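You operate a simulated robot arm through the tools that you are given. There is no shell and no other tool. Be economical: measure what you need, move in short steps, check, and stop when the job is done.

You run a simulated two-armed robot. Do the job below in one go: nothing can be reset, and whatever is moved stays where it is left.

JOB
Pick up the purple-capped cartridge with one hand, pass it to the other hand and put it on the shelf under the green-legged table.
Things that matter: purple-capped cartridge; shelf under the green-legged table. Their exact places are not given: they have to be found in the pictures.

It is judged by the outcome, as a careful person would: the job done as asked, and still so three seconds after it is handed in. It fails if anything else is knocked over, pushed out of place, dropped, spilled or broken.

ROBOT AND FRAMES
Two 7-joint arms with three-finger grippers on one trunk, on a base that drives. Base frame: it is fixed to the floor where the robot stands at the start and does not move with it; the origin is under the middle of the robot, x ahead of it, y to its left, z up; the surface under the hand at the start is at about z = 0.5. Units: m, rad, N and s.
The left shoulder is at the start at [0.099, 0.126, 1.038], the right one opposite. With the tool pointing down near the work surface each hand reaches from about 0.1 to 0.82 m from the robot's upright axis, wherever it stands, measured 20 degrees to its own side. Places, roughly: shelf under the green-legged table [-2.8, 2.6, 0.3]. Payload 2.94 kg a hand.
Tool frame (each hand has its own): the origin (TCP) lies between the finger pads and is the grasp point; the fingertips stand 0.03 m ahead of it; z points along the fingers, y is the line along which they close. Largest opening 0.128 m; the body of the gripper starts 0.093 m behind the TCP.
Orientation is that of the tool frame in the base frame, as a unit quaternion [x, y, z, w]. With the fingers straight down and closing along the base's y, the tool's x points along the base's -x, its y along +y and its z along -z.

CONTROLS
- The arms move only by the tool step_arm. It takes "left_deltas", "right_deltas" or both (then of equal length, played together; a hand with none holds still); each is a list that holds one entry, the list of rows, each a list of 7 numbers: the shift along the tool's x, y, z in units of 20 mm (1.0 is 20 mm), then the turn, a rotation vector about the tool's x, y, z in units of 6 degrees (1.0 is 6 degrees), then the finger opening in m, from 0 to 0.128. In form: [[[tx, ty, tz, ax, ay, az, grip], ...]]. A call has 1 to 20 rows; each row shifts and turns the commanded pose from where the row before left it, along the tool's axes as they then stand. A call with a number of a shift or a turn outside -1 to 1 is refused whole. Rows are played at 5 a second. More than 0.05 m and 0.15 rad between two rows, or a gripper value outside its range, and nothing of the call is played. Where a pose cannot be reached the arm comes as near as it can. A force on the tool above 40 N (or 10 N above the force at the start of the call, whichever is more), or a blocked arm, ends the call early, and 0.2 s more pass. The fingers move at their own pace and stop on an object; they squeeze with about 26 N. The grip force told is the motor's: it shows also when the fingers shut on nothing. Time passes only in rows, and 0.2 s behind the last, so rows that do not move let the fingers close. It gives the time, the measured TCP pose, the force on the tool (base axes), the opening and the grip force at its end, in the units of the frame above (readings bear some noise), with the torque about the TCP (base axes, N m) and any sound that the robot's microphone picked up, and new pictures: "show" is both (left out), scene, wrist or none (wrist: the cameras of the hands that moved).
- Cameras (640 x 400 px; columns grow to the right, rows downward): "scene" is now at [0.2119, 0.0412, 1.1725]; the picture's right is [0.58, -0.81, 0.00], its down [-0.64, -0.46, -0.62] and it looks along [0.50, 0.36, -0.79] (base axes); focal length 285 px, centre (320, 200). "left" rides on the left gripper at [0.069, 0.015, -0.12] in its tool frame; the picture's right is [-0.21, 0.98, 0.00], its down [-0.82, -0.18, -0.54] and it looks along [-0.53, -0.12, 0.84] (tool axes); focal length 251 px, centre (320, 200). "right" rides on the right gripper at [0.069, -0.015, -0.12] in its tool frame; the picture's right is [0.21, 0.98, 0.00], its down [-0.82, 0.18, -0.54] and it looks along [-0.53, 0.12, 0.84] (tool axes); focal length 251 px, centre (320, 200).
- lift_body(by): slides the trunk up (or, below 0, down) by that many m; the arms and the scene camera ride with it, the base frame stays. It gives what a move gives, with no picture.
- roll_base(legs): drives the robot by 1 to 6 legs, each [ahead, left, turn to the left] in m, m and rad, along the robot's own axes; the way and the turn of a leg run together, so that a leg with both is an arc; at most 1.5 m and 3.142 rad a leg. The arms and the cameras ride along, it lands a little off, and it stops where it bumps. It gives what a move gives, and a new picture of the scene camera.
- aim_head(pan, tilt): turns the head with the scene camera to pan (to the left, within 1.396 rad either way) and tilt (down, from -0.506 to 1.204), counted from straight ahead of the robot. It gives what a move gives, and a new picture of the scene camera.
- probe_pixels(camera, pixels): for up to 12 pixels [column, row] of the newest picture of that camera ("zoom" is the newest enlarged one), the place [x, y, z] in the base frame of the surface seen there, good to about 0.002 m. No time passes.
- inspect(camera, box): a new picture of the part [left, top, right, bottom] of that camera's present view, enlarged. No time passes.
- hand_in(): hands the job in; it is judged then, once.

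Go step by step. Measure first, check grasps and placings, and put right what went wrong. The budget is 80 turns and 260 pictures, counting those below and the enlarged ones. Unless the task says otherwise, let go and move clear before handing in, and close with one line.

The tools are called after "Call:" as name(argument=value, ...) on one line, values as JSON. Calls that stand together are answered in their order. step_arm: Moves the arms, as the interface text tells. Its arguments: {"type":"object","properties":{"left_deltas":{"type":"array","items":{"type":"array","items":{"type":"array","items":{"type":"number"}}}},"right_deltas":{"type":"array","items":{"type":"array","items":{"type":"array","items":{"type":"number"}}}},"show":{"type":"string","enum":["both","scene","wrist","none"]}},"required":[]} The other tools are called the same way: lift_body (by) slides the trunk up or down; roll_base (legs) drives the base; aim_head (pan, tilt) turns the head that bears the scene camera; probe_pixels (camera, pixels) gives the place of the surface under pixels of a picture; inspect (camera, box) takes an enlarged picture of a part of a camera's view; hand_in () hands the job in.

At the start:

```text
clock: 0.0
left_eef_pos: [0.4229, 0.3901, 0.7769]
left_tool_rot: [0.0, 1.0, 0.0, -0.001]
left_wrist_force: [-0.3, -0.2, 0.4]
left_moment: [0.0, 0.03, 0.03]
left_opening: 0.1281
left_finger_force: 0.1
right_eef_pos: [0.6019, 0.0615, 0.8318]
right_tool_rot: [0.0, 1.0, 0.0, 0.0]
right_wrist_force: [0.4, -0.4, 0.3]
right_moment: [0.01, 0.01, -0.02]
right_opening: 0.1279
right_finger_force: 0.1
trunk travel left (down, up): [-0.25, 0.297]
robot x, y, heading: [-0.0007, -0.002, 0.004]
head pan, tilt: [0.62, 0.904]
```

scene: 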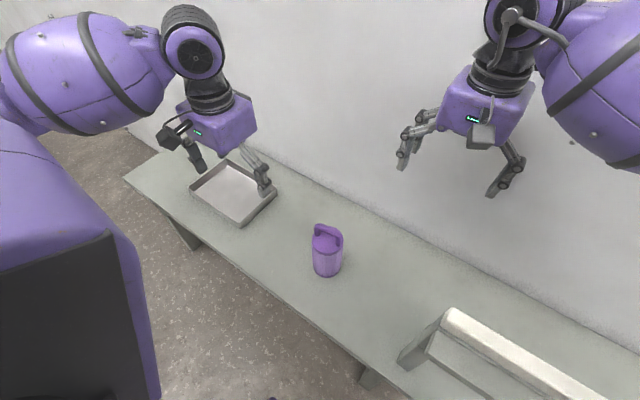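
right: 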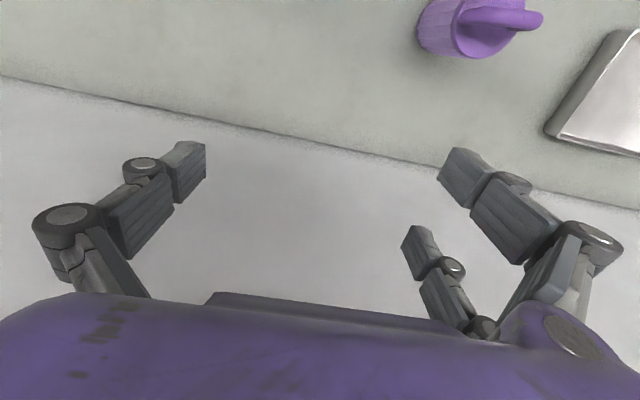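
left: 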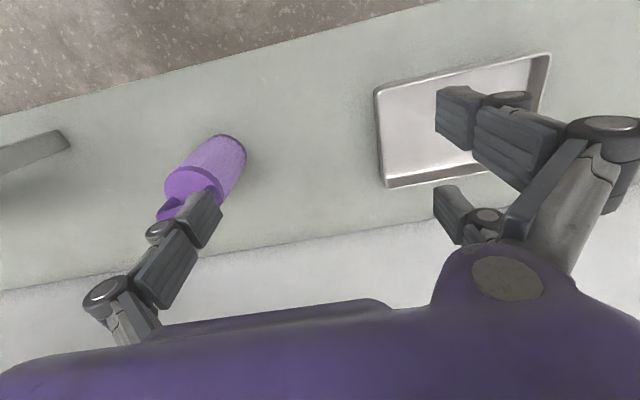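

The scene picture shows a purple-capped cartridge standing at about (327,250) with a loop handle on top. I'll enlarge it and measure it.

Call:
inspect(camera="scene", box=[270, 200, 390, 290])

Call:
probe_pixels(camera="scene", pixels=[[327, 262], [315, 262], [339, 258], [327, 275], [318, 227], [338, 233], [320, 243], [300, 270], [355, 260], [440, 320], [270, 200], [340, 300]])

```text
4.44 times, centred on (330, 245) of scene
```

zoom: 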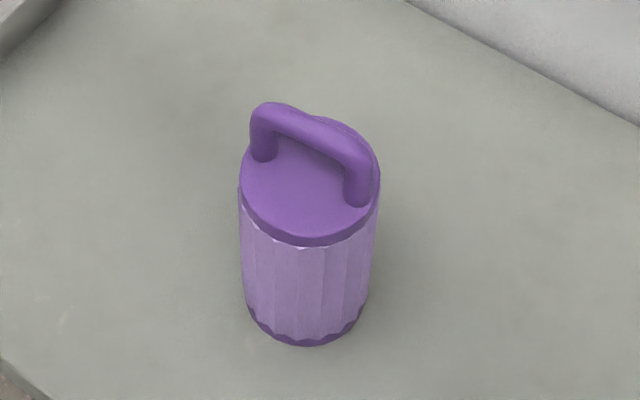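

```text
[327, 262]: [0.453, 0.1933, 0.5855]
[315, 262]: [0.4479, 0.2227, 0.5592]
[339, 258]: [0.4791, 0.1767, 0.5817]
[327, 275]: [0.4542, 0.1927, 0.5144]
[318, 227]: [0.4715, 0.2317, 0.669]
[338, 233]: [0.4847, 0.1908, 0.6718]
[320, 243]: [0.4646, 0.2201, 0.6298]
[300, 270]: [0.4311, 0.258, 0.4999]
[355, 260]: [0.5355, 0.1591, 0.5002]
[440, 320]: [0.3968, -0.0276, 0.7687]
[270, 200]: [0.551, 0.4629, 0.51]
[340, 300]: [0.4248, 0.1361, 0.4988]
```

The cartridge stands at about (0.475, 0.208), with its cap at z≈0.63 and its handle top at ≈0.675. Before choosing grasps I want to see the thing on the right, around (450,340), and the shelf.

Call:
aim_head(pan=-0.2, tilt=0.8)

Call:
aim_head(pan=1.39, tilt=0.3)

```text
clock: 1.1
left_eef_pos: [0.4232, 0.3898, 0.7763]
left_tool_rot: [0.0, 1.0, 0.001, -0.001]
left_wrist_force: [0.3, 0.3, -0.3]
left_moment: [-0.02, 0.0, 0.04]
left_opening: 0.1278
left_finger_force: 0.0
right_eef_pos: [0.602, 0.0607, 0.8309]
right_tool_rot: [0.0, 1.0, 0.0, 0.0]
right_wrist_force: [0.4, 0.6, 0.0]
right_moment: [-0.01, 0.02, 0.0]
right_opening: 0.128
right_finger_force: 0.1
trunk travel left (down, up): [-0.25, 0.297]
robot x, y, heading: [0.0011, 0.0051, -0.001]
head pan, tilt: [-0.201, 0.799]
```

scene: 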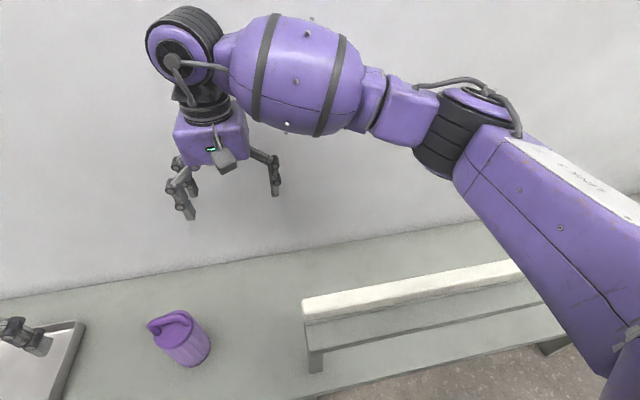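

```text
clock: 2.8
left_eef_pos: [0.4227, 0.3895, 0.7759]
left_tool_rot: [-0.001, 1.0, 0.001, 0.0]
left_wrist_force: [-0.4, 0.2, 0.0]
left_moment: [0.0, 0.0, -0.02]
left_opening: 0.128
left_finger_force: 0.1
right_eef_pos: [0.6023, 0.0615, 0.8318]
right_tool_rot: [0.0, 1.0, -0.001, 0.0]
right_wrist_force: [0.5, -0.6, 0.2]
right_moment: [0.03, 0.02, 0.0]
right_opening: 0.1282
right_finger_force: 0.1
trunk travel left (down, up): [-0.25, 0.297]
robot x, y, heading: [-0.0009, 0.0027, -0.001]
head pan, tilt: [1.389, 0.3]
```

scene: 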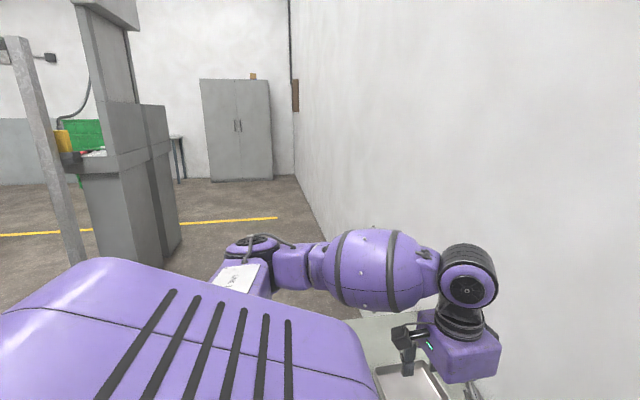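

The bench is to the front, with a rail from y≈0 rightwards up to z≈0.77. The shelf isn't visible from here, so I'll pick up first: the right hand moves out of the way while the left hand goes above the cartridge.

Call:
aim_head(pan=0.45, tilt=0.9)

Call:
step_arm(left_deltas=[[[0, 0, -1, 0, 0, 0, 0.11], [-0.3, -1, -0.5, 0, 0, 0, 0.11], [-0.3, -1, 0, 0, 0, 0, 0.11], [-0.3, -1, 0, 0, 0, 0, 0.11], [-0.3, -1, 0, 0, 0, 0, 0.11], [-0.3, -1, 0, 0, 0, 0, 0.11], [-0.3, -1, 0, 0, 0, 0, 0.11], [-0.3, -1, 0, 0, 0, 0, 0.11], [-0.3, -1, 0, 0, 0, 0, 0.11], [-0.2, -1, 0, 0, 0, 0, 0.11], [0, 0, 0, 0, 0, 0, 0.11]]], right_deltas=[[[0, -1, -1, 0, 0, 0, 0.1], [0, -1, -1, 0, 0, 0, 0.1], [0, -1, -1, 0, 0, 0, 0.1], [0, -1, 0, 0, 0, 0, 0.1], [0, -1, 0, 0, 0, 0, 0.1], [0, -1, 0, 0, 0, 0, 0.1], [0, -1, 0, 0, 0, 0, 0.1], [0, -1, 0, 0, 0, 0, 0.1], [0, -1, 0, 0, 0, 0, 0.1], [0, -1, 0, 0, 0, 0, 0.1], [0, 0, 0, 0, 0, 0, 0.1]]])

```text
clock: 4.0
left_eef_pos: [0.4226, 0.391, 0.7765]
left_tool_rot: [0.0, 1.0, 0.0, 0.0]
left_wrist_force: [-0.2, 0.5, -0.4]
left_moment: [0.01, -0.01, 0.0]
left_opening: 0.1282
left_finger_force: 0.0
right_eef_pos: [0.6033, 0.0609, 0.8316]
right_tool_rot: [0.0, 1.0, 0.001, 0.0]
right_wrist_force: [-0.1, -0.1, -0.6]
right_moment: [0.0, -0.03, 0.0]
right_opening: 0.1281
right_finger_force: 0.1
trunk travel left (down, up): [-0.25, 0.297]
robot x, y, heading: [0.0018, -0.001, -0.002]
head pan, tilt: [0.45, 0.901]
```

scene: 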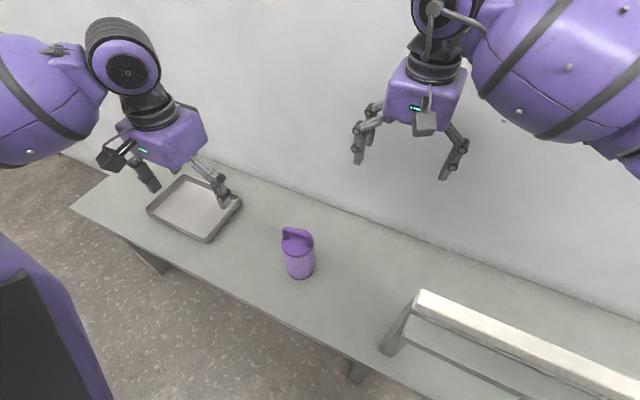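

```text
clock: 6.4
left_eef_pos: [0.4758, 0.212, 0.8058]
left_tool_rot: [0.0, 1.0, 0.0, 0.0]
left_wrist_force: [-0.5, 0.2, -0.3]
left_moment: [-0.05, -0.03, 0.02]
left_opening: 0.1098
left_finger_force: 0.1
right_eef_pos: [0.6022, -0.1396, 0.892]
right_tool_rot: [0.0, 1.0, 0.001, 0.001]
right_wrist_force: [-0.2, -0.2, 0.1]
right_moment: [-0.01, -0.01, 0.01]
right_opening: 0.0999
right_finger_force: 0.1
trunk travel left (down, up): [-0.25, 0.297]
robot x, y, heading: [0.0021, 0.0012, 0.005]
head pan, tilt: [0.45, 0.901]
```

scene: 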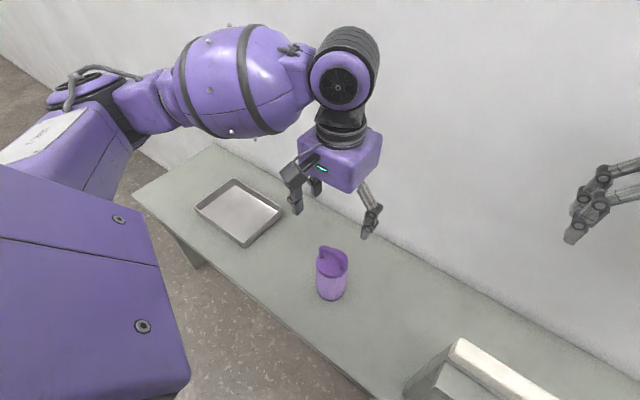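
right: 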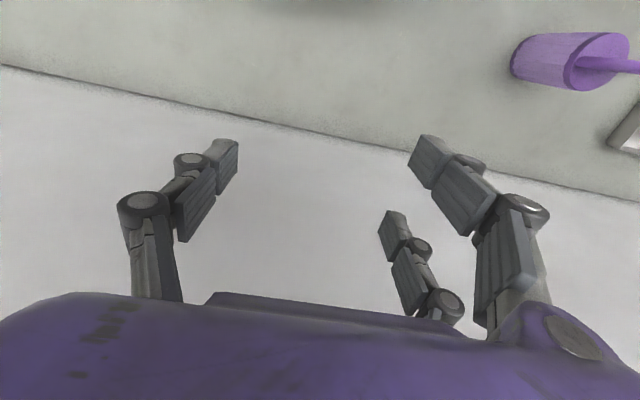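
left: 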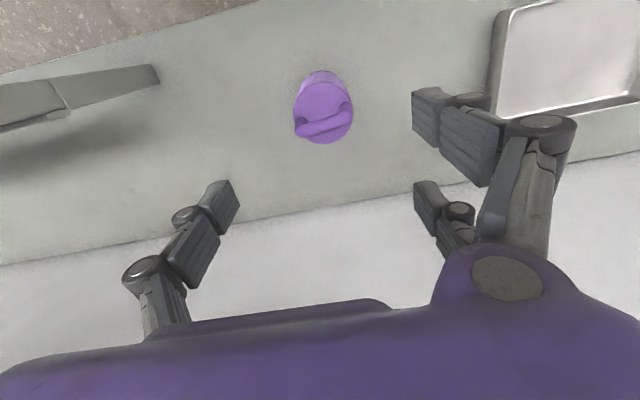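

The left hand is above the cartridge, so I'll enlarge its wrist view and measure the rim of the cap.

Call:
inspect(camera="left", box=[264, 60, 384, 150])

Call:
probe_pixels(camera="left", pixels=[[296, 112], [351, 110], [324, 84], [310, 100], [335, 100], [328, 141], [302, 130], [348, 113], [325, 124], [324, 75]])

```text
4.44 times, centred on (324, 105) of left
```

zoom: 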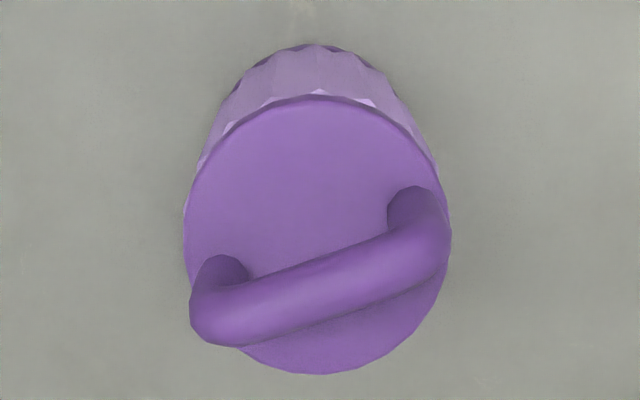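

```text
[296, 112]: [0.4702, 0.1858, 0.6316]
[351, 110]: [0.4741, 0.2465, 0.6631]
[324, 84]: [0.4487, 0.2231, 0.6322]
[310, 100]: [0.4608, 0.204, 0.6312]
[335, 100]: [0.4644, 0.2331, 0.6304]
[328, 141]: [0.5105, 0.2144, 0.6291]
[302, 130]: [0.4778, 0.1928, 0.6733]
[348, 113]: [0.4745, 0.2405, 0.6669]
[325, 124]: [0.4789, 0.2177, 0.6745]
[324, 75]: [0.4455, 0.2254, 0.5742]
```

The cap's centre is at about (0.479, 0.216), its radius about 0.032 and the handle top at z≈0.677. I'll shift slightly, descend to z≈0.612 around the cap and close.

Call:
step_arm(left_deltas=[[[-0.15, 0.2, 1, 0, 0, 0, 0.11], [0, 0, 1, 0, 0, 0, 0.11], [0, 0, 1, 0, 0, 0, 0.11], [0, 0, 1, 0, 0, 0, 0.11], [0, 0, 1, 0, 0, 0, 0.11], [0, 0, 1, 0, 0, 0, 0.11], [0, 0, 1, 0, 0, 0, 0.11], [0, 0, 1, 0, 0, 0, 0.11], [0, 0, 1, 0, 0, 0, 0.11], [0, 0, 0.7, 0, 0, 0, 0.11], [0, 0, 0, 0, 0, 0, 0.11]]])

```text
clock: 8.8
left_eef_pos: [0.4775, 0.2131, 0.6112]
left_tool_rot: [0.0, 1.0, 0.0, 0.0]
left_wrist_force: [0.7, 0.2, 0.2]
left_moment: [-0.01, -0.01, -0.01]
left_opening: 0.1101
left_finger_force: 0.0
right_eef_pos: [0.6014, -0.1402, 0.8921]
right_tool_rot: [0.0, 1.0, -0.001, 0.0]
right_wrist_force: [1.0, -0.4, 0.2]
right_moment: [-0.02, -0.01, -0.02]
right_opening: 0.1002
right_finger_force: 0.1
trunk travel left (down, up): [-0.25, 0.297]
robot x, y, heading: [0.0015, 0.0001, -0.001]
head pan, tilt: [0.45, 0.901]
```

scene: 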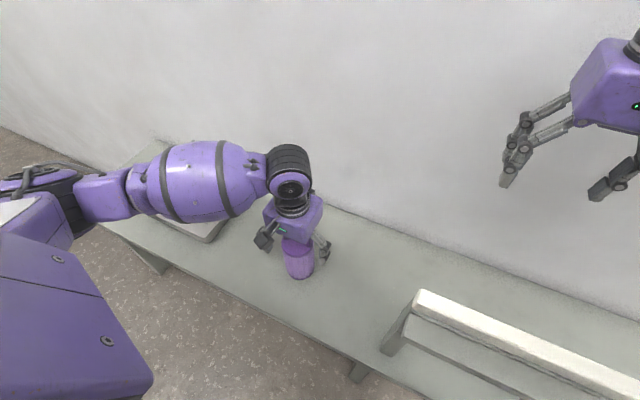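
left: 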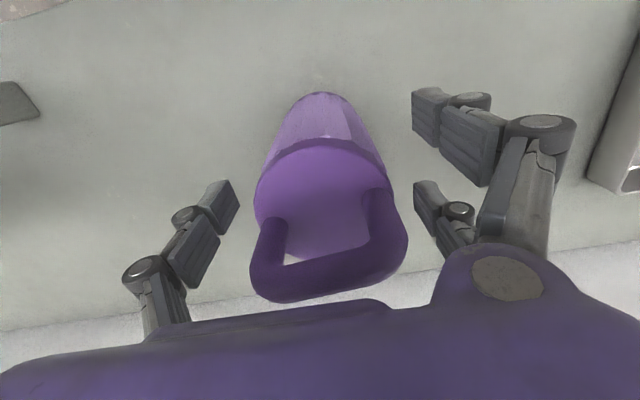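

The cap sits between the fingers with no contact force, so I'll close and lift slightly.

Call:
step_arm(left_deltas=[[[0, 0.1, 0, 0, 0, 0, 0.09], [0, 0, 0, 0, 0, 0, 0.07], [0, 0, 0, 0, 0, 0, 0.05], [0, 0, 0, 0, 0, 0, 0.04], [0, 0, 0, 0, 0, 0, 0.04], [0, 0, -1, 0, 0, 0, 0.04], [0, 0, -1, 0, 0, 0, 0.04], [0, 0, 0, 0, 0, 0, 0.04]]])

```text
clock: 10.6
left_eef_pos: [0.4783, 0.2153, 0.6525]
left_tool_rot: [0.001, 1.0, 0.001, 0.0]
left_wrist_force: [-0.1, 0.4, -1.4]
left_moment: [0.02, 0.0, 0.01]
left_opening: 0.0649
left_finger_force: 26.0
right_eef_pos: [0.6016, -0.1405, 0.8902]
right_tool_rot: [0.0, 1.0, 0.0, 0.0]
right_wrist_force: [-0.7, -0.6, 0.1]
right_moment: [0.02, 0.0, -0.01]
right_opening: 0.0999
right_finger_force: 0.0
trunk travel left (down, up): [-0.25, 0.297]
robot x, y, heading: [0.0008, -0.0023, -0.002]
head pan, tilt: [0.45, 0.901]
```

scene: 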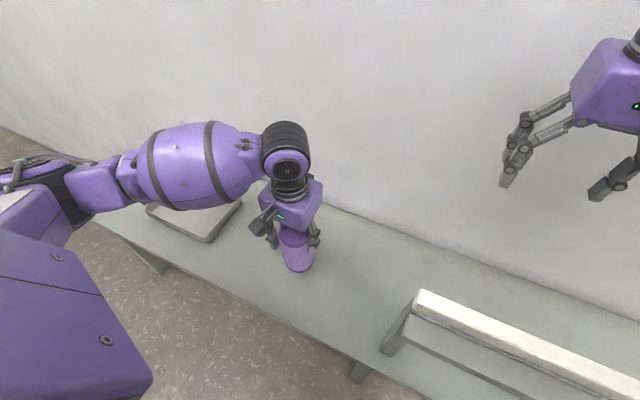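
left: 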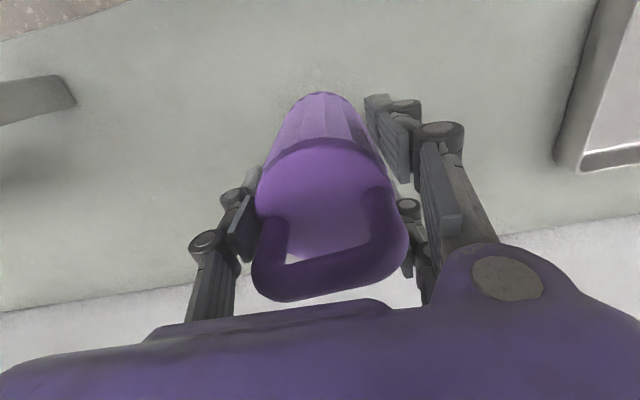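

The cartridge is held (opening 0.065, 26 N) and lifted. To leave the other hand room lower on the body, I'll set it back down, take it 13 mm higher, and then raise it.

Call:
step_arm(left_deltas=[[[0, 0, 1, 0, 0, 0, 0.04], [0, 0, 0.98, 0, 0, 0, 0.04], [0, 0, 0, 0, 0, 0, 0.04], [0, 0, 0, 0, 0, 0, 0.08], [0, 0, 0, 0, 0, 0, 0.08], [0, 0, -0.7, 0, 0, 0, 0.08], [0, 0, 0, 0, 0, 0, 0.05], [0, 0, 0, 0, 0, 0, 0.04], [0, 0, 0, 0, 0, 0, 0.04], [0, 0, 0, 0, 0, 0, 0.04], [0, 0, -1, 0, 0, 0, 0.04], [0, 0, -1, 0, 0, 0, 0.04], [0, 0, -1, 0, 0, 0, 0.04], [0, 0, -1, 0, 0, 0, 0.04], [0, 0, 0, 0, 0, 0, 0.04]]])

```text
clock: 13.8
left_eef_pos: [0.4773, 0.2154, 0.7062]
left_tool_rot: [0.001, 1.0, 0.0, -0.001]
left_wrist_force: [-0.4, 0.7, -2.8]
left_moment: [-0.02, -0.03, 0.01]
left_opening: 0.0647
left_finger_force: 25.9
right_eef_pos: [0.6024, -0.1399, 0.8913]
right_tool_rot: [0.0, 1.0, 0.0, 0.001]
right_wrist_force: [-0.8, 0.2, -0.1]
right_moment: [0.02, 0.02, 0.02]
right_opening: 0.0999
right_finger_force: 0.1
trunk travel left (down, up): [-0.25, 0.297]
robot x, y, heading: [-0.0022, -0.0014, 0.0]
head pan, tilt: [0.45, 0.901]
```

scene: 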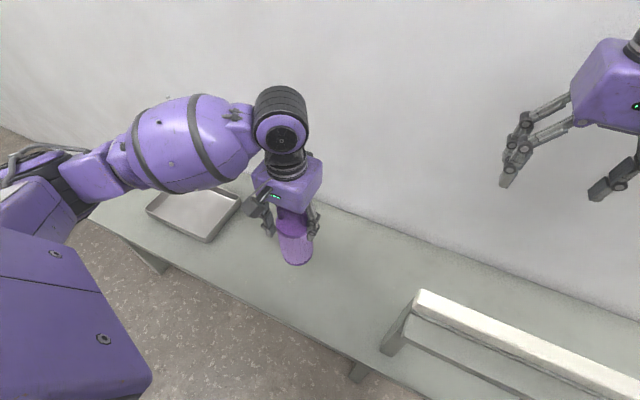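
left: 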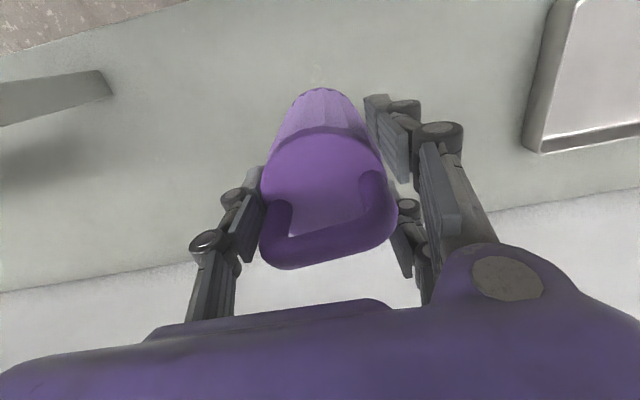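

Regripped and clear of the bench. Now the left hand goes to about (0.56, 0.10, 0.95), while the right hand backs up and tilts to point forward at 25° below level.

Call:
step_arm(left_deltas=[[[0, 0, -1, 0, 0, 0, 0.04], [0, 0, -1, 0, 0, 0, 0.04], [0, 0, -1, 0, 0, 0, 0.04], [0, 0, -1, 0, 0, 0, 0.04], [-0.5, 0, -1, 0, 0, 0, 0.04], [-0.5, -0.8, -1, 0, 0, 0, 0.04], [-0.5, -0.8, -1, 0, 0, 0, 0.04], [-0.5, -0.8, -1, 0, 0, 0, 0.04], [-0.5, -0.8, -1, 0, 0, 0, 0.04], [-0.5, -0.8, -1, 0, 0, 0, 0.04], [-0.5, -0.8, -1, 0, 0, 0, 0.04], [-0.6, -0.95, -1, 0, 0, 0, 0.04], [0, 0, -0.2, 0, 0, 0, 0.04], [0, 0, 0, 0, 0, 0, 0.04], [0, 0, 0, 0, 0, 0, 0.04], [0, 0, 0, 0, 0, 0, 0.04], [0, 0, 0, 0, 0, 0, 0.04], [0, 0, 0, 0, 0, 0, 0.04], [0, 0, 0, 0, 0, 0, 0.04]]], right_deltas=[[[1, 0, 0, 0, 0, 0, 0.1], [1, 0, 0, 0, 0, 0, 0.1], [1, 0, 0, 0, 0, 0, 0.1], [1, 0, 0, 0, 0, 0, 0.1], [1, 0, 0, 0, 0, 0, 0.1], [1, 0, 0, 0, 0, 0, 0.1], [1, 0, 0, 0, 0, 0, 0.1], [0, 0, 0, 0, -0.985, 0, 0.1], [0, 0, 0, 0, -0.985, 0, 0.1], [0, 0, 0, 0, -0.985, 0, 0.1], [0, 0, 0, 0, -0.985, 0, 0.1], [0, 0, 0, 0, -0.985, 0, 0.1], [0, 0, 0, 0, -0.985, 0, 0.1], [0, 0, 0, 0, -0.985, 0, 0.1], [0, 0, 0, 0, -0.985, 0, 0.1], [0, 0, 0, 0, -0.985, 0, 0.1], [0, 0, 0, 0, -0.985, 0, 0.1], [0, 0, 0, 0, -0.985, 0, 0.1], [0, 0, 0, 0, 0, 0, 0.1]]])

```text
clock: 17.8
left_eef_pos: [0.5587, 0.0997, 0.9514]
left_tool_rot: [-0.001, 1.0, 0.0, 0.0]
left_wrist_force: [0.1, 0.1, -2.4]
left_moment: [-0.03, 0.0, -0.03]
left_opening: 0.0646
left_finger_force: 26.2
right_eef_pos: [0.4861, -0.1601, 0.9005]
right_tool_rot: [0.0, 0.98, 0.0, 0.201]
right_wrist_force: [-1.2, 0.8, -0.8]
right_moment: [0.0, -0.01, -0.03]
right_opening: 0.0999
right_finger_force: 0.2
right hand out of reach, approached as far as the arm can: row 11, 12, 13, 14, 15, 16, 17, 18
trunk travel left (down, up): [-0.25, 0.297]
robot x, y, heading: [0.0022, 0.0016, -0.0]
head pan, tilt: [0.45, 0.901]
```

scene: 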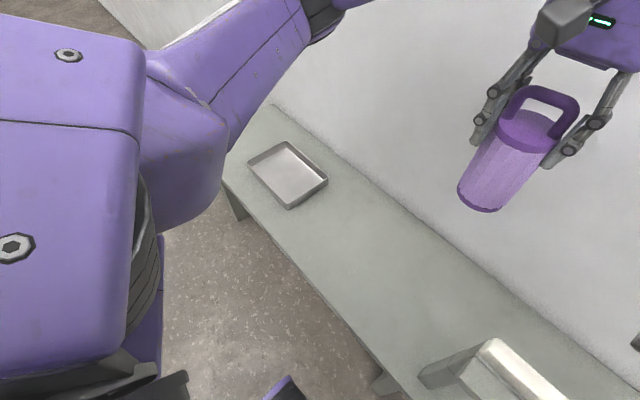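
right: 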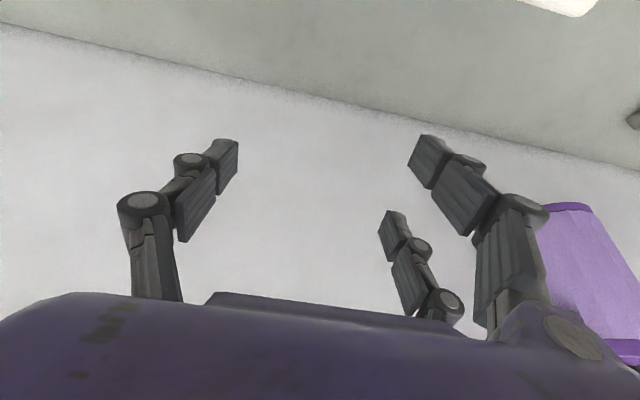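
left: 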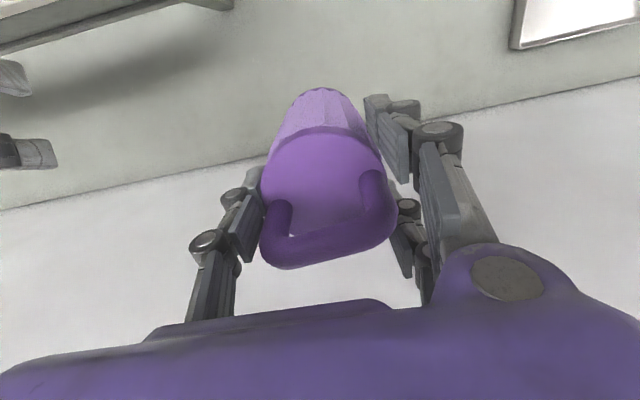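

The right hand stopped at about 23° of pitch because the arm is too folded there. I'll back the robot away from the bench so both hands can work farther out and lower in free space, and look right first to check behind me.

Call:
aim_head(pan=-1.39, tilt=0.35)

Call:
aim_head(pan=1.39, tilt=0.35)

```text
clock: 19.7
left_eef_pos: [0.5601, 0.0991, 0.9511]
left_tool_rot: [0.0, 1.0, 0.0, -0.001]
left_wrist_force: [-0.6, -0.5, -1.3]
left_moment: [0.01, -0.01, 0.01]
left_opening: 0.0646
left_finger_force: 25.9
right_eef_pos: [0.4853, -0.1591, 0.8993]
right_tool_rot: [0.0, 0.98, 0.0, 0.201]
right_wrist_force: [-0.3, 0.3, -0.3]
right_moment: [0.03, 0.01, 0.02]
right_opening: 0.1
right_finger_force: 0.0
trunk travel left (down, up): [-0.25, 0.297]
robot x, y, heading: [-0.0014, -0.0001, -0.001]
head pan, tilt: [-1.389, 0.351]
```

scene: 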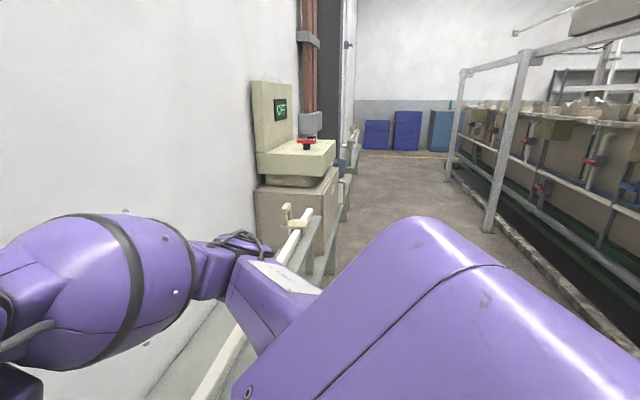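

```text
clock: 22.1
left_eef_pos: [0.5593, 0.0999, 0.9519]
left_tool_rot: [0.0, 1.0, 0.001, -0.001]
left_wrist_force: [0.1, 0.7, -2.1]
left_moment: [0.0, 0.0, 0.0]
left_opening: 0.0643
left_finger_force: 26.2
right_eef_pos: [0.4867, -0.1593, 0.8991]
right_tool_rot: [0.001, 0.98, -0.001, 0.201]
right_wrist_force: [0.6, 0.1, -0.6]
right_moment: [0.02, -0.04, 0.02]
right_opening: 0.1
right_finger_force: 0.1
trunk travel left (down, up): [-0.25, 0.297]
robot x, y, heading: [0.007, -0.0023, -0.002]
head pan, tilt: [1.389, 0.351]
```

scene: 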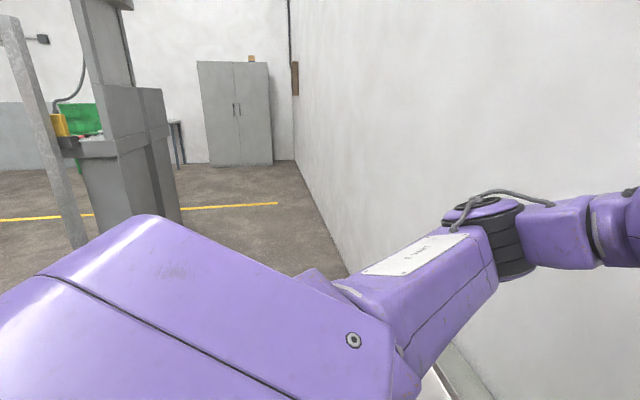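

There is machinery behind me on the right and a post and pillar behind on the left. I'll measure them.

Call:
probe_pixels(camera="scene", pixels=[[78, 245], [15, 40], [60, 200], [130, 200], [115, 150], [160, 230], [178, 218], [240, 155], [178, 130], [85, 118], [300, 185], [60, 150]])

Call:
aim_head(pan=-1.39, tilt=0.35)

Call:
probe_pixels(camera="scene", pixels=[[500, 150], [490, 228], [520, 260], [620, 330], [600, 310], [450, 170], [635, 40], [400, 230], [637, 300]])

```text
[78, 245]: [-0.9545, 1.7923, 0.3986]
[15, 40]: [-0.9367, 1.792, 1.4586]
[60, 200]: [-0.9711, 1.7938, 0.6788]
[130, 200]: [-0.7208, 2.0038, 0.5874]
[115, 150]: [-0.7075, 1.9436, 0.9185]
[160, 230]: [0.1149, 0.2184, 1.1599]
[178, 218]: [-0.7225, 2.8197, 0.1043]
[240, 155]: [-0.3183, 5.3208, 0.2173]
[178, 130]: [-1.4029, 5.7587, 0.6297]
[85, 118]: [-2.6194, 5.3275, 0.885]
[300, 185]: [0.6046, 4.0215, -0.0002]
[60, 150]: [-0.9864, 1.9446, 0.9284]
```

```text
clock: 24.6
left_eef_pos: [0.5591, 0.1002, 0.9517]
left_tool_rot: [0.0, 1.0, 0.0, -0.001]
left_wrist_force: [0.5, 0.2, -2.6]
left_moment: [0.01, 0.04, -0.02]
left_opening: 0.0644
left_finger_force: 25.7
right_eef_pos: [0.4865, -0.1596, 0.8983]
right_tool_rot: [0.0, 0.98, 0.0, 0.201]
right_wrist_force: [-0.4, 1.3, -0.9]
right_moment: [0.0, 0.03, 0.0]
right_opening: 0.1
right_finger_force: 0.1
trunk travel left (down, up): [-0.25, 0.297]
robot x, y, heading: [0.0035, 0.0019, 0.004]
head pan, tilt: [-1.389, 0.351]
```

scene: 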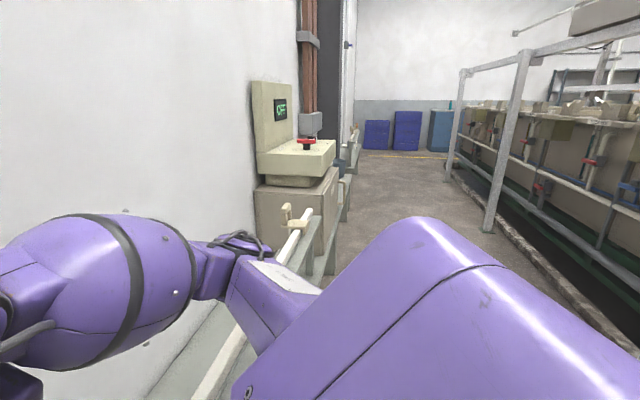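

```text
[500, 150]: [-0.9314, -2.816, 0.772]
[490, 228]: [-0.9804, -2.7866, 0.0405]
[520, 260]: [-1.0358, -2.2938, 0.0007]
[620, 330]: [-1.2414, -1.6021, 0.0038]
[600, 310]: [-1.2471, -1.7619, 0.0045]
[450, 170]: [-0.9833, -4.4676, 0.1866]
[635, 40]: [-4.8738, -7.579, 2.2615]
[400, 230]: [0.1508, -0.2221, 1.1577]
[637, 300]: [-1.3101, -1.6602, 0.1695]
```

Posts and pillar stand along x≈-0.95, so I'm in an aisle. I'll back up 0.35 m, turn left to face up the aisle, and look ahead.

Call:
roll_base(legs=[[-0.35, 0, 0], [0, 0, 1.57]])

Call:
aim_head(pan=1.2, tilt=0.35)

Call:
aim_head(pan=0.3, tilt=0.4)

```text
clock: 30.7
left_eef_pos: [-0.4581, 0.5577, 0.9509]
left_tool_rot: [0.712, -0.702, -0.001, 0.001]
left_wrist_force: [0.0, -0.2, -2.1]
left_moment: [0.01, -0.02, -0.02]
left_opening: 0.0644
left_finger_force: 25.8
right_eef_pos: [-0.1981, 0.4883, 0.8986]
right_tool_rot: [0.698, -0.687, -0.144, -0.142]
right_wrist_force: [0.3, 0.7, 0.3]
right_moment: [0.0, -0.02, 0.03]
right_opening: 0.0999
right_finger_force: 0.1
trunk travel left (down, up): [-0.25, 0.297]
robot x, y, heading: [-0.3525, 0.0026, 1.587]
head pan, tilt: [-1.389, 0.351]
```

scene: 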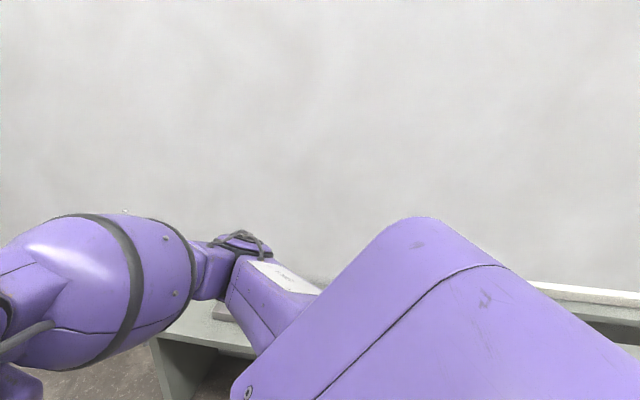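

```text
clock: 33.0
left_eef_pos: [-0.4579, 0.5581, 0.9498]
left_tool_rot: [0.712, -0.702, -0.001, 0.0]
left_wrist_force: [-0.8, -0.2, -3.1]
left_moment: [0.02, 0.0, -0.02]
left_opening: 0.0642
left_finger_force: 26.2
right_eef_pos: [-0.1974, 0.4885, 0.8997]
right_tool_rot: [0.698, -0.687, -0.144, -0.14]
right_wrist_force: [-0.2, 0.4, -0.1]
right_moment: [-0.01, 0.01, 0.01]
right_opening: 0.1001
right_finger_force: 0.0
trunk travel left (down, up): [-0.25, 0.297]
robot x, y, heading: [-0.3501, 0.0017, 1.589]
head pan, tilt: [1.201, 0.351]
```

scene: 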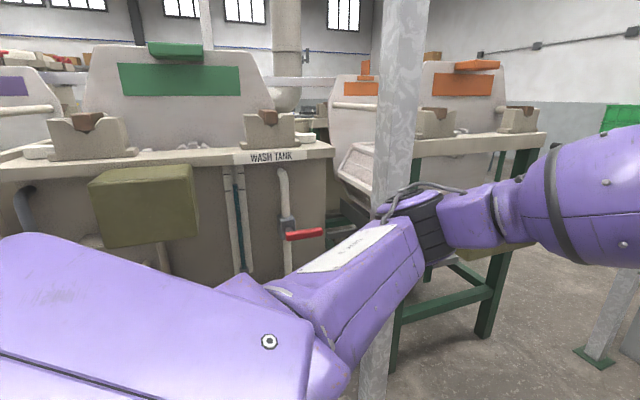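

```text
clock: 34.2
left_eef_pos: [-0.4585, 0.5577, 0.9512]
left_tool_rot: [0.713, -0.701, -0.001, 0.0]
left_wrist_force: [-0.1, 0.7, -0.7]
left_moment: [-0.01, -0.02, 0.0]
left_opening: 0.0647
left_finger_force: 25.5
right_eef_pos: [-0.1995, 0.4893, 0.8992]
right_tool_rot: [0.698, -0.687, -0.143, -0.142]
right_wrist_force: [0.8, 0.5, -0.7]
right_moment: [-0.01, 0.0, 0.0]
right_opening: 0.1001
right_finger_force: 0.1
trunk travel left (down, up): [-0.25, 0.297]
robot x, y, heading: [-0.3482, 0.0018, 1.59]
head pan, tilt: [0.3, 0.4]
```

scene: 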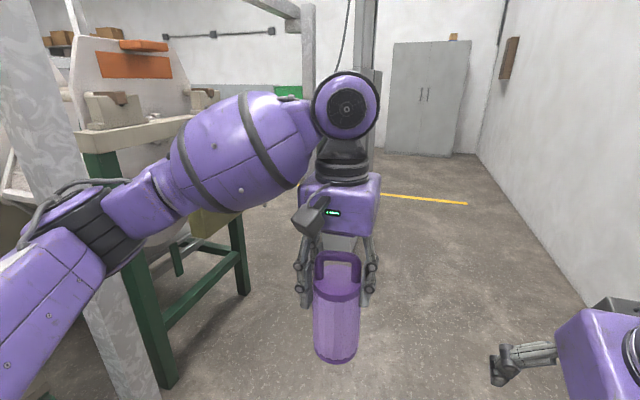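

A green-legged table is ahead-left, with legs near (155,250) and (240,240). I'll probe it and the surrounding area.

Call:
probe_pixels(camera="scene", pixels=[[168, 380], [155, 300], [240, 260], [180, 262], [100, 160], [110, 135], [110, 360], [20, 60], [200, 285], [300, 60], [215, 235], [270, 330]])

Call:
aim_head(pan=0.85, tilt=0.5)

```text
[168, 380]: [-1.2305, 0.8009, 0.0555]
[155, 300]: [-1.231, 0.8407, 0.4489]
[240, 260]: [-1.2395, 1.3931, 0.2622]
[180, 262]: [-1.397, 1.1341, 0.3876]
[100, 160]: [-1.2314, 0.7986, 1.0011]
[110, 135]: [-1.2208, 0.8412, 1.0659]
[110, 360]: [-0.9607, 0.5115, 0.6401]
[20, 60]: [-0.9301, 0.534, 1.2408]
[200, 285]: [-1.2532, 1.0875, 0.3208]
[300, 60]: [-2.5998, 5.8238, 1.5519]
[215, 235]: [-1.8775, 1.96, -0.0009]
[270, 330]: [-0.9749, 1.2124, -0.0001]
```

```text
clock: 35.2
left_eef_pos: [-0.4585, 0.5574, 0.9503]
left_tool_rot: [0.713, -0.701, -0.001, 0.0]
left_wrist_force: [-0.4, 0.2, -2.7]
left_moment: [-0.04, 0.02, -0.01]
left_opening: 0.0644
left_finger_force: 26.2
right_eef_pos: [-0.1982, 0.4902, 0.9006]
right_tool_rot: [0.698, -0.687, -0.144, -0.142]
right_wrist_force: [0.1, 0.3, 0.2]
right_moment: [-0.02, 0.01, 0.0]
right_opening: 0.1
right_finger_force: 0.0
trunk travel left (down, up): [-0.25, 0.297]
robot x, y, heading: [-0.3496, -0.0013, 1.585]
head pan, tilt: [0.85, 0.499]
```

scene: 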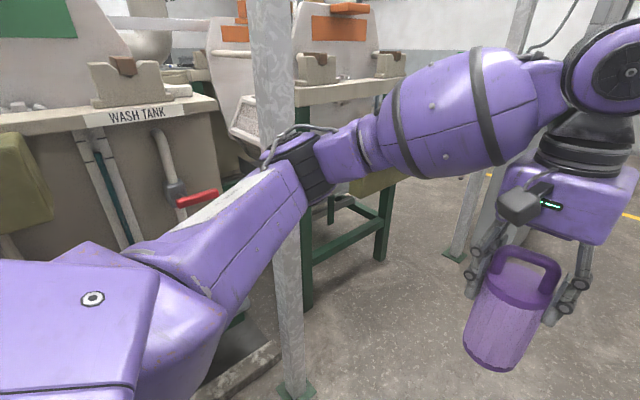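

This table (x≈-1.24, y 0.8–1.4) will need a closer look later. There's open floor ahead, so I'll do the handover here: the left hand goes farther out and lower while the right makes a small test move to show its commanded pose.

Call:
step_arm(left_deltas=[[[-1, 0, 1, 0, 0, 0, 0.04], [-1, -0.5, 1, 0, 0, 0, 0.04], [-1, -0.5, 1, 0, 0, 0, 0.04], [-1, -0.5, 1, 0, 0, 0, 0.04], [-1, -0.5, 1, 0, 0, 0, 0.04], [-1, -0.5, 1, 0, 0, 0, 0.04], [-1, -0.5, 1, 0, 0, 0, 0.04], [0, 0, 0.5, 0, 0, 0, 0.04], [0, 0, 0, 0, 0, 0, 0.04]]], right_deltas=[[[0, 0, 1, 0, 0, 0, 0.1], [0, 0, 1, 0, 0, 0, 0.1], [0, 0, 0, 0, 0, 0, 0.1], [0, 0, 0, 0, 0, 0, 0.1], [0, 0, 0, 0, 0, 0, 0.1], [0, 0, 0, 0, 0, 0, 0.1], [0, 0, 0, 0, 0, 0, 0.1], [0, 0, 0, 0, 0, 0, 0.1], [0, 0, 0, 0, 0, 0, 0.1]]], show="none")

Call:
aim_head(pan=-0.05, tilt=0.75)

```text
clock: 37.2
left_eef_pos: [-0.4028, 0.7005, 0.7998]
left_tool_rot: [0.712, -0.702, 0.0, 0.0]
left_wrist_force: [-1.0, -0.3, -1.4]
left_moment: [0.01, 0.01, -0.03]
left_opening: 0.0643
left_finger_force: 26.1
right_eef_pos: [-0.1964, 0.5034, 0.8652]
right_tool_rot: [0.698, -0.687, -0.144, -0.141]
right_wrist_force: [-0.7, 0.5, 0.1]
right_moment: [-0.01, 0.0, 0.04]
right_opening: 0.0999
right_finger_force: 0.1
trunk travel left (down, up): [-0.25, 0.297]
robot x, y, heading: [-0.3516, 0.0006, 1.583]
head pan, tilt: [0.85, 0.499]
```

```text
clock: 38.4
left_eef_pos: [-0.4022, 0.7017, 0.8001]
left_tool_rot: [0.712, -0.702, 0.0, 0.0]
left_wrist_force: [-0.1, -0.1, -2.6]
left_moment: [0.03, -0.01, -0.01]
left_opening: 0.0645
left_finger_force: 26.0
right_eef_pos: [-0.1969, 0.5035, 0.8646]
right_tool_rot: [0.699, -0.687, -0.143, -0.14]
right_wrist_force: [-0.4, 0.1, -0.1]
right_moment: [0.03, 0.01, -0.04]
right_opening: 0.1
right_finger_force: 0.1
trunk travel left (down, up): [-0.25, 0.297]
robot x, y, heading: [-0.3476, 0.0004, 1.59]
head pan, tilt: [-0.051, 0.75]
```

scene: 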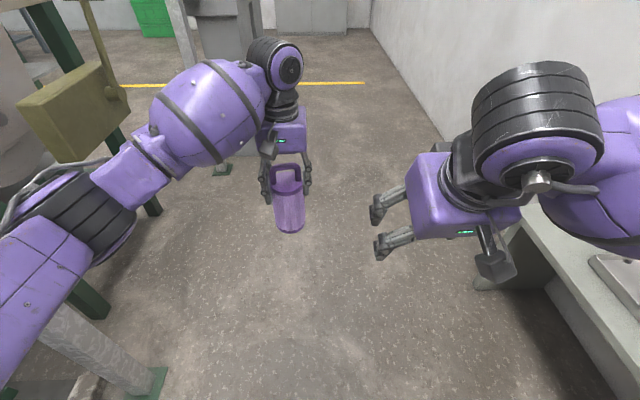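

The commanded pose follows the measured one, so the right hand is at 23° now. I'll move it 0.10 m forward and 0.145 m down, then pitch it 42° more.

Call:
step_arm(right_deltas=[[[-0.19, 0, 0.96, 0, 0, 0, 0.1], [-0.19, 0, 0.96, 0, 0, 0, 0.1], [-0.19, 0, 0.96, 0, 0, 0, 0.1], [-0.19, 0, 0.96, 0, 0, 0, 0.1], [-0.19, 0, 0.96, 0, 0, 0, 0.1], [-0.19, 0, 0.96, 0, 0, 0, 0.1], [-0.19, 0, 0.96, 0, 0, 0, 0.1], [-0.19, 0, 0.96, 0, 0, 0, 0.1], [-0.19, 0, 0.96, 0, 0, 0, 0.1], [0, 0, 0, 0, -1, 0, 0.1], [0, 0, 0, 0, -1, 0, 0.1], [0, 0, 0, 0, -1, 0, 0.1], [0, 0, 0, 0, -1, 0, 0.1], [0, 0, 0, 0, -1, 0, 0.1], [0, 0, 0, 0, -1, 0, 0.1], [0, 0, 0, 0, -1, 0, 0.1], [0, 0, 0, 0, 0, 0, 0.1]]])

```text
clock: 42.0
left_eef_pos: [-0.4011, 0.7013, 0.7993]
left_tool_rot: [0.713, -0.701, 0.0, 0.0]
left_wrist_force: [-0.1, -0.8, -1.8]
left_moment: [-0.02, 0.0, 0.02]
left_opening: 0.0644
left_finger_force: 26.1
right_eef_pos: [-0.2009, 0.6045, 0.7182]
right_tool_rot: [0.654, -0.643, -0.285, -0.279]
right_wrist_force: [-0.2, 0.7, -0.1]
right_moment: [0.0, 0.0, -0.01]
right_opening: 0.1
right_finger_force: 0.1
right hand out of reach, approached as far as the arm can: row 14, 15, 16
trunk travel left (down, up): [-0.25, 0.297]
robot x, y, heading: [-0.3516, -0.0013, 1.586]
head pan, tilt: [-0.051, 0.75]
```

scene: 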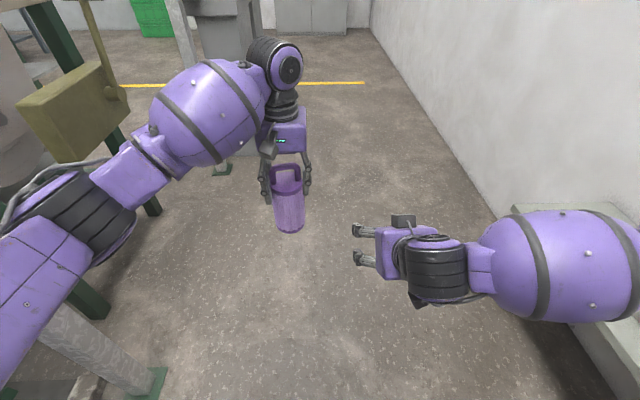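
right: 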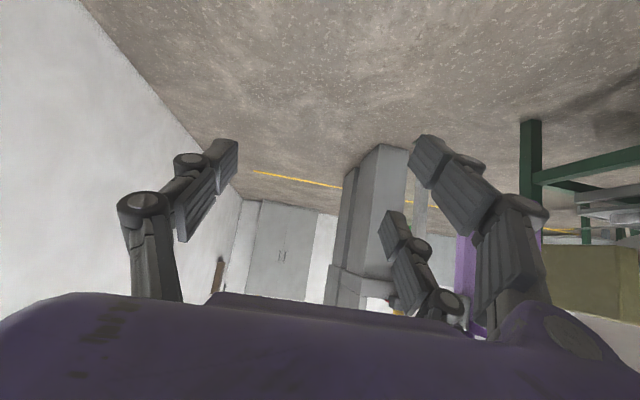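

The right hand got to 47° of pitch; its forearm comes in from the right, so pointing it forward-left suits it better. I'll yaw it 50° left about the vertical, then pitch more.

Call:
step_arm(right_deltas=[[[0, 0, 0, -0.76, 0, -0.71, 0.1], [0, 0, 0, -0.76, 0, -0.71, 0.1], [0, 0, 0, -0.76, 0, -0.71, 0.1], [0, 0, 0, -0.76, 0, -0.71, 0.1], [0, 0, 0, -0.76, 0, -0.71, 0.1], [0, 0, 0, -0.76, 0, -0.71, 0.1], [0, 0, 0, -0.76, 0, -0.71, 0.1], [0, 0, 0, -0.76, 0, -0.71, 0.1], [0, 0, 0, 0, -1, 0, 0.1], [0, 0, 0, 0, -1, 0, 0.1], [0, 0, 0, 0, -1, 0, 0.1], [0, 0, 0, 0, 0, 0, 0.1]]], show="scene")

```text
clock: 44.6
left_eef_pos: [-0.403, 0.7007, 0.7992]
left_tool_rot: [0.713, -0.702, 0.0, 0.0]
left_wrist_force: [-0.2, 0.0, -3.3]
left_moment: [0.03, -0.03, -0.02]
left_opening: 0.0645
left_finger_force: 25.7
right_eef_pos: [-0.2004, 0.6032, 0.7174]
right_tool_rot: [0.795, -0.283, -0.506, -0.181]
right_wrist_force: [0.9, -0.1, -0.4]
right_moment: [0.04, 0.0, -0.03]
right_opening: 0.0997
right_finger_force: 0.1
trunk travel left (down, up): [-0.25, 0.297]
robot x, y, heading: [-0.3509, 0.0022, 1.588]
head pan, tilt: [-0.051, 0.75]
```

scene: 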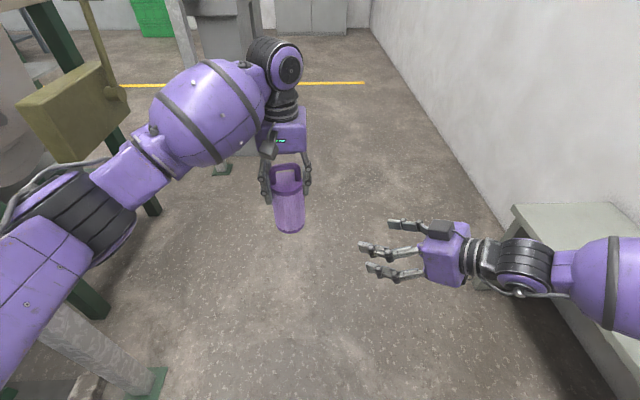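

The right hand now points forward-left, 25° below level. I'll line it up sideways by 52 mm and advance 0.13 m of the 0.218 m, then check.

Call:
step_arm(right_deltas=[[[0, 0.87, 0, 0, 0, 0, 0.11], [0, 0.87, 0, 0, 0, 0, 0.11], [0, 0.87, 0, 0, 0, 0, 0.11], [-0.42, 0, 0.906, 0, 0, 0, 0.11], [-0.42, 0, 0.906, 0, 0, 0, 0.11], [-0.42, 0, 0.906, 0, 0, 0, 0.11], [-0.42, 0, 0.906, 0, 0, 0, 0.11], [-0.42, 0, 0.906, 0, 0, 0, 0.11], [-0.42, 0, 0.906, 0, 0, 0, 0.11], [0, 0, 0, 0, 0, 0, 0.11]]])

```text
clock: 46.8
left_eef_pos: [-0.4031, 0.7006, 0.8]
left_tool_rot: [0.712, -0.702, 0.0, 0.0]
left_wrist_force: [-0.5, 0.0, -2.9]
left_moment: [0.0, -0.02, -0.02]
left_opening: 0.0643
left_finger_force: 25.8
right_eef_pos: [-0.3248, 0.6394, 0.717]
right_tool_rot: [0.795, -0.283, -0.505, -0.18]
right_wrist_force: [-0.1, 0.3, -1.0]
right_moment: [-0.02, -0.03, 0.01]
right_opening: 0.1101
right_finger_force: 0.1
trunk travel left (down, up): [-0.25, 0.297]
robot x, y, heading: [-0.3496, 0.0013, 1.586]
head pan, tilt: [-0.051, 0.75]
```

scene: 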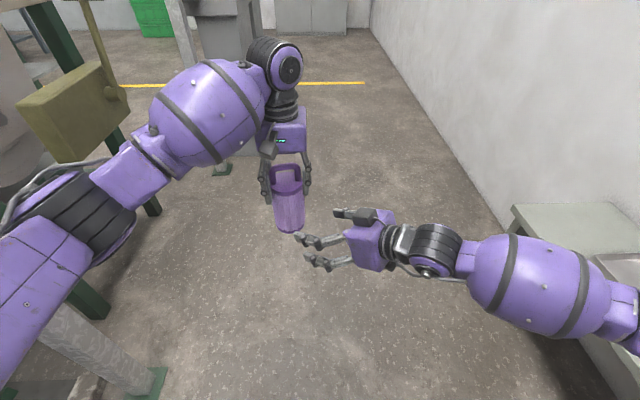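
right: 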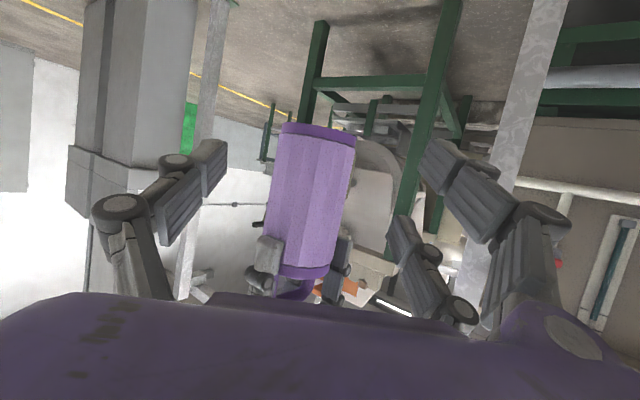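

The cartridge is between the right fingers with 0.099 m left along the approach and about 2 mm sideways. I'll advance the rest of the way.

Call:
step_arm(right_deltas=[[[-0.42, 0.1, 0.906, 0, 0, 0, 0.11], [-0.42, 0, 0.906, 0, 0, 0, 0.11], [-0.42, 0, 0.906, 0, 0, 0, 0.11], [-0.42, 0, 0.906, 0, 0, 0, 0.11], [-0.4, 0, 0.86, 0, 0, 0, 0.11], [0, 0, 0, 0, 0, 0, 0.11]]])

Call:
inspect(camera="scene", box=[220, 130, 400, 270])

```text
clock: 48.2
left_eef_pos: [-0.4025, 0.7009, 0.8006]
left_tool_rot: [0.713, -0.702, 0.001, 0.0]
left_wrist_force: [-0.4, 0.0, -1.6]
left_moment: [0.01, -0.01, -0.02]
left_opening: 0.0643
left_finger_force: 26.2
right_eef_pos: [-0.4033, 0.6992, 0.717]
right_tool_rot: [0.795, -0.282, -0.506, -0.18]
right_wrist_force: [0.2, 0.6, 0.3]
right_moment: [-0.01, 0.01, 0.01]
right_opening: 0.1097
right_finger_force: 0.1
trunk travel left (down, up): [-0.25, 0.297]
robot x, y, heading: [-0.3492, 0.0004, 1.584]
head pan, tilt: [-0.051, 0.75]
```

scene: 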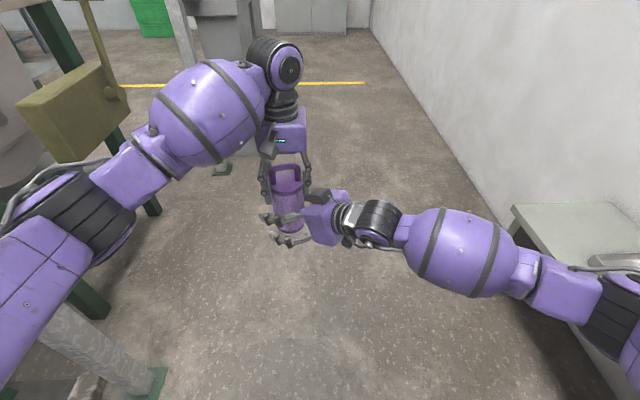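
right: 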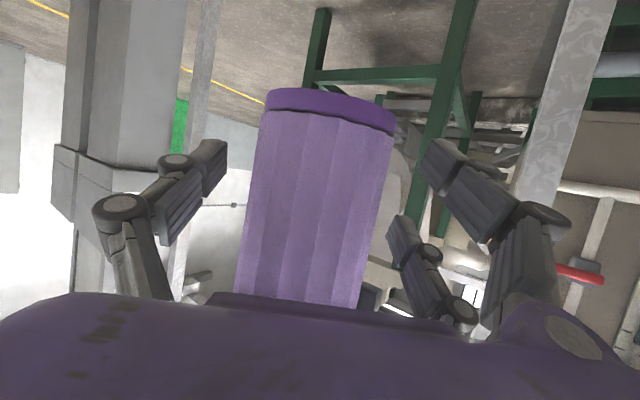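

```text
2.86 times, centred on (310, 200) of scene
```

zoom: 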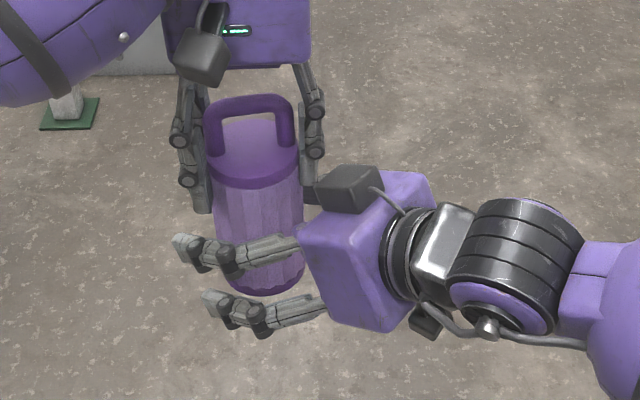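

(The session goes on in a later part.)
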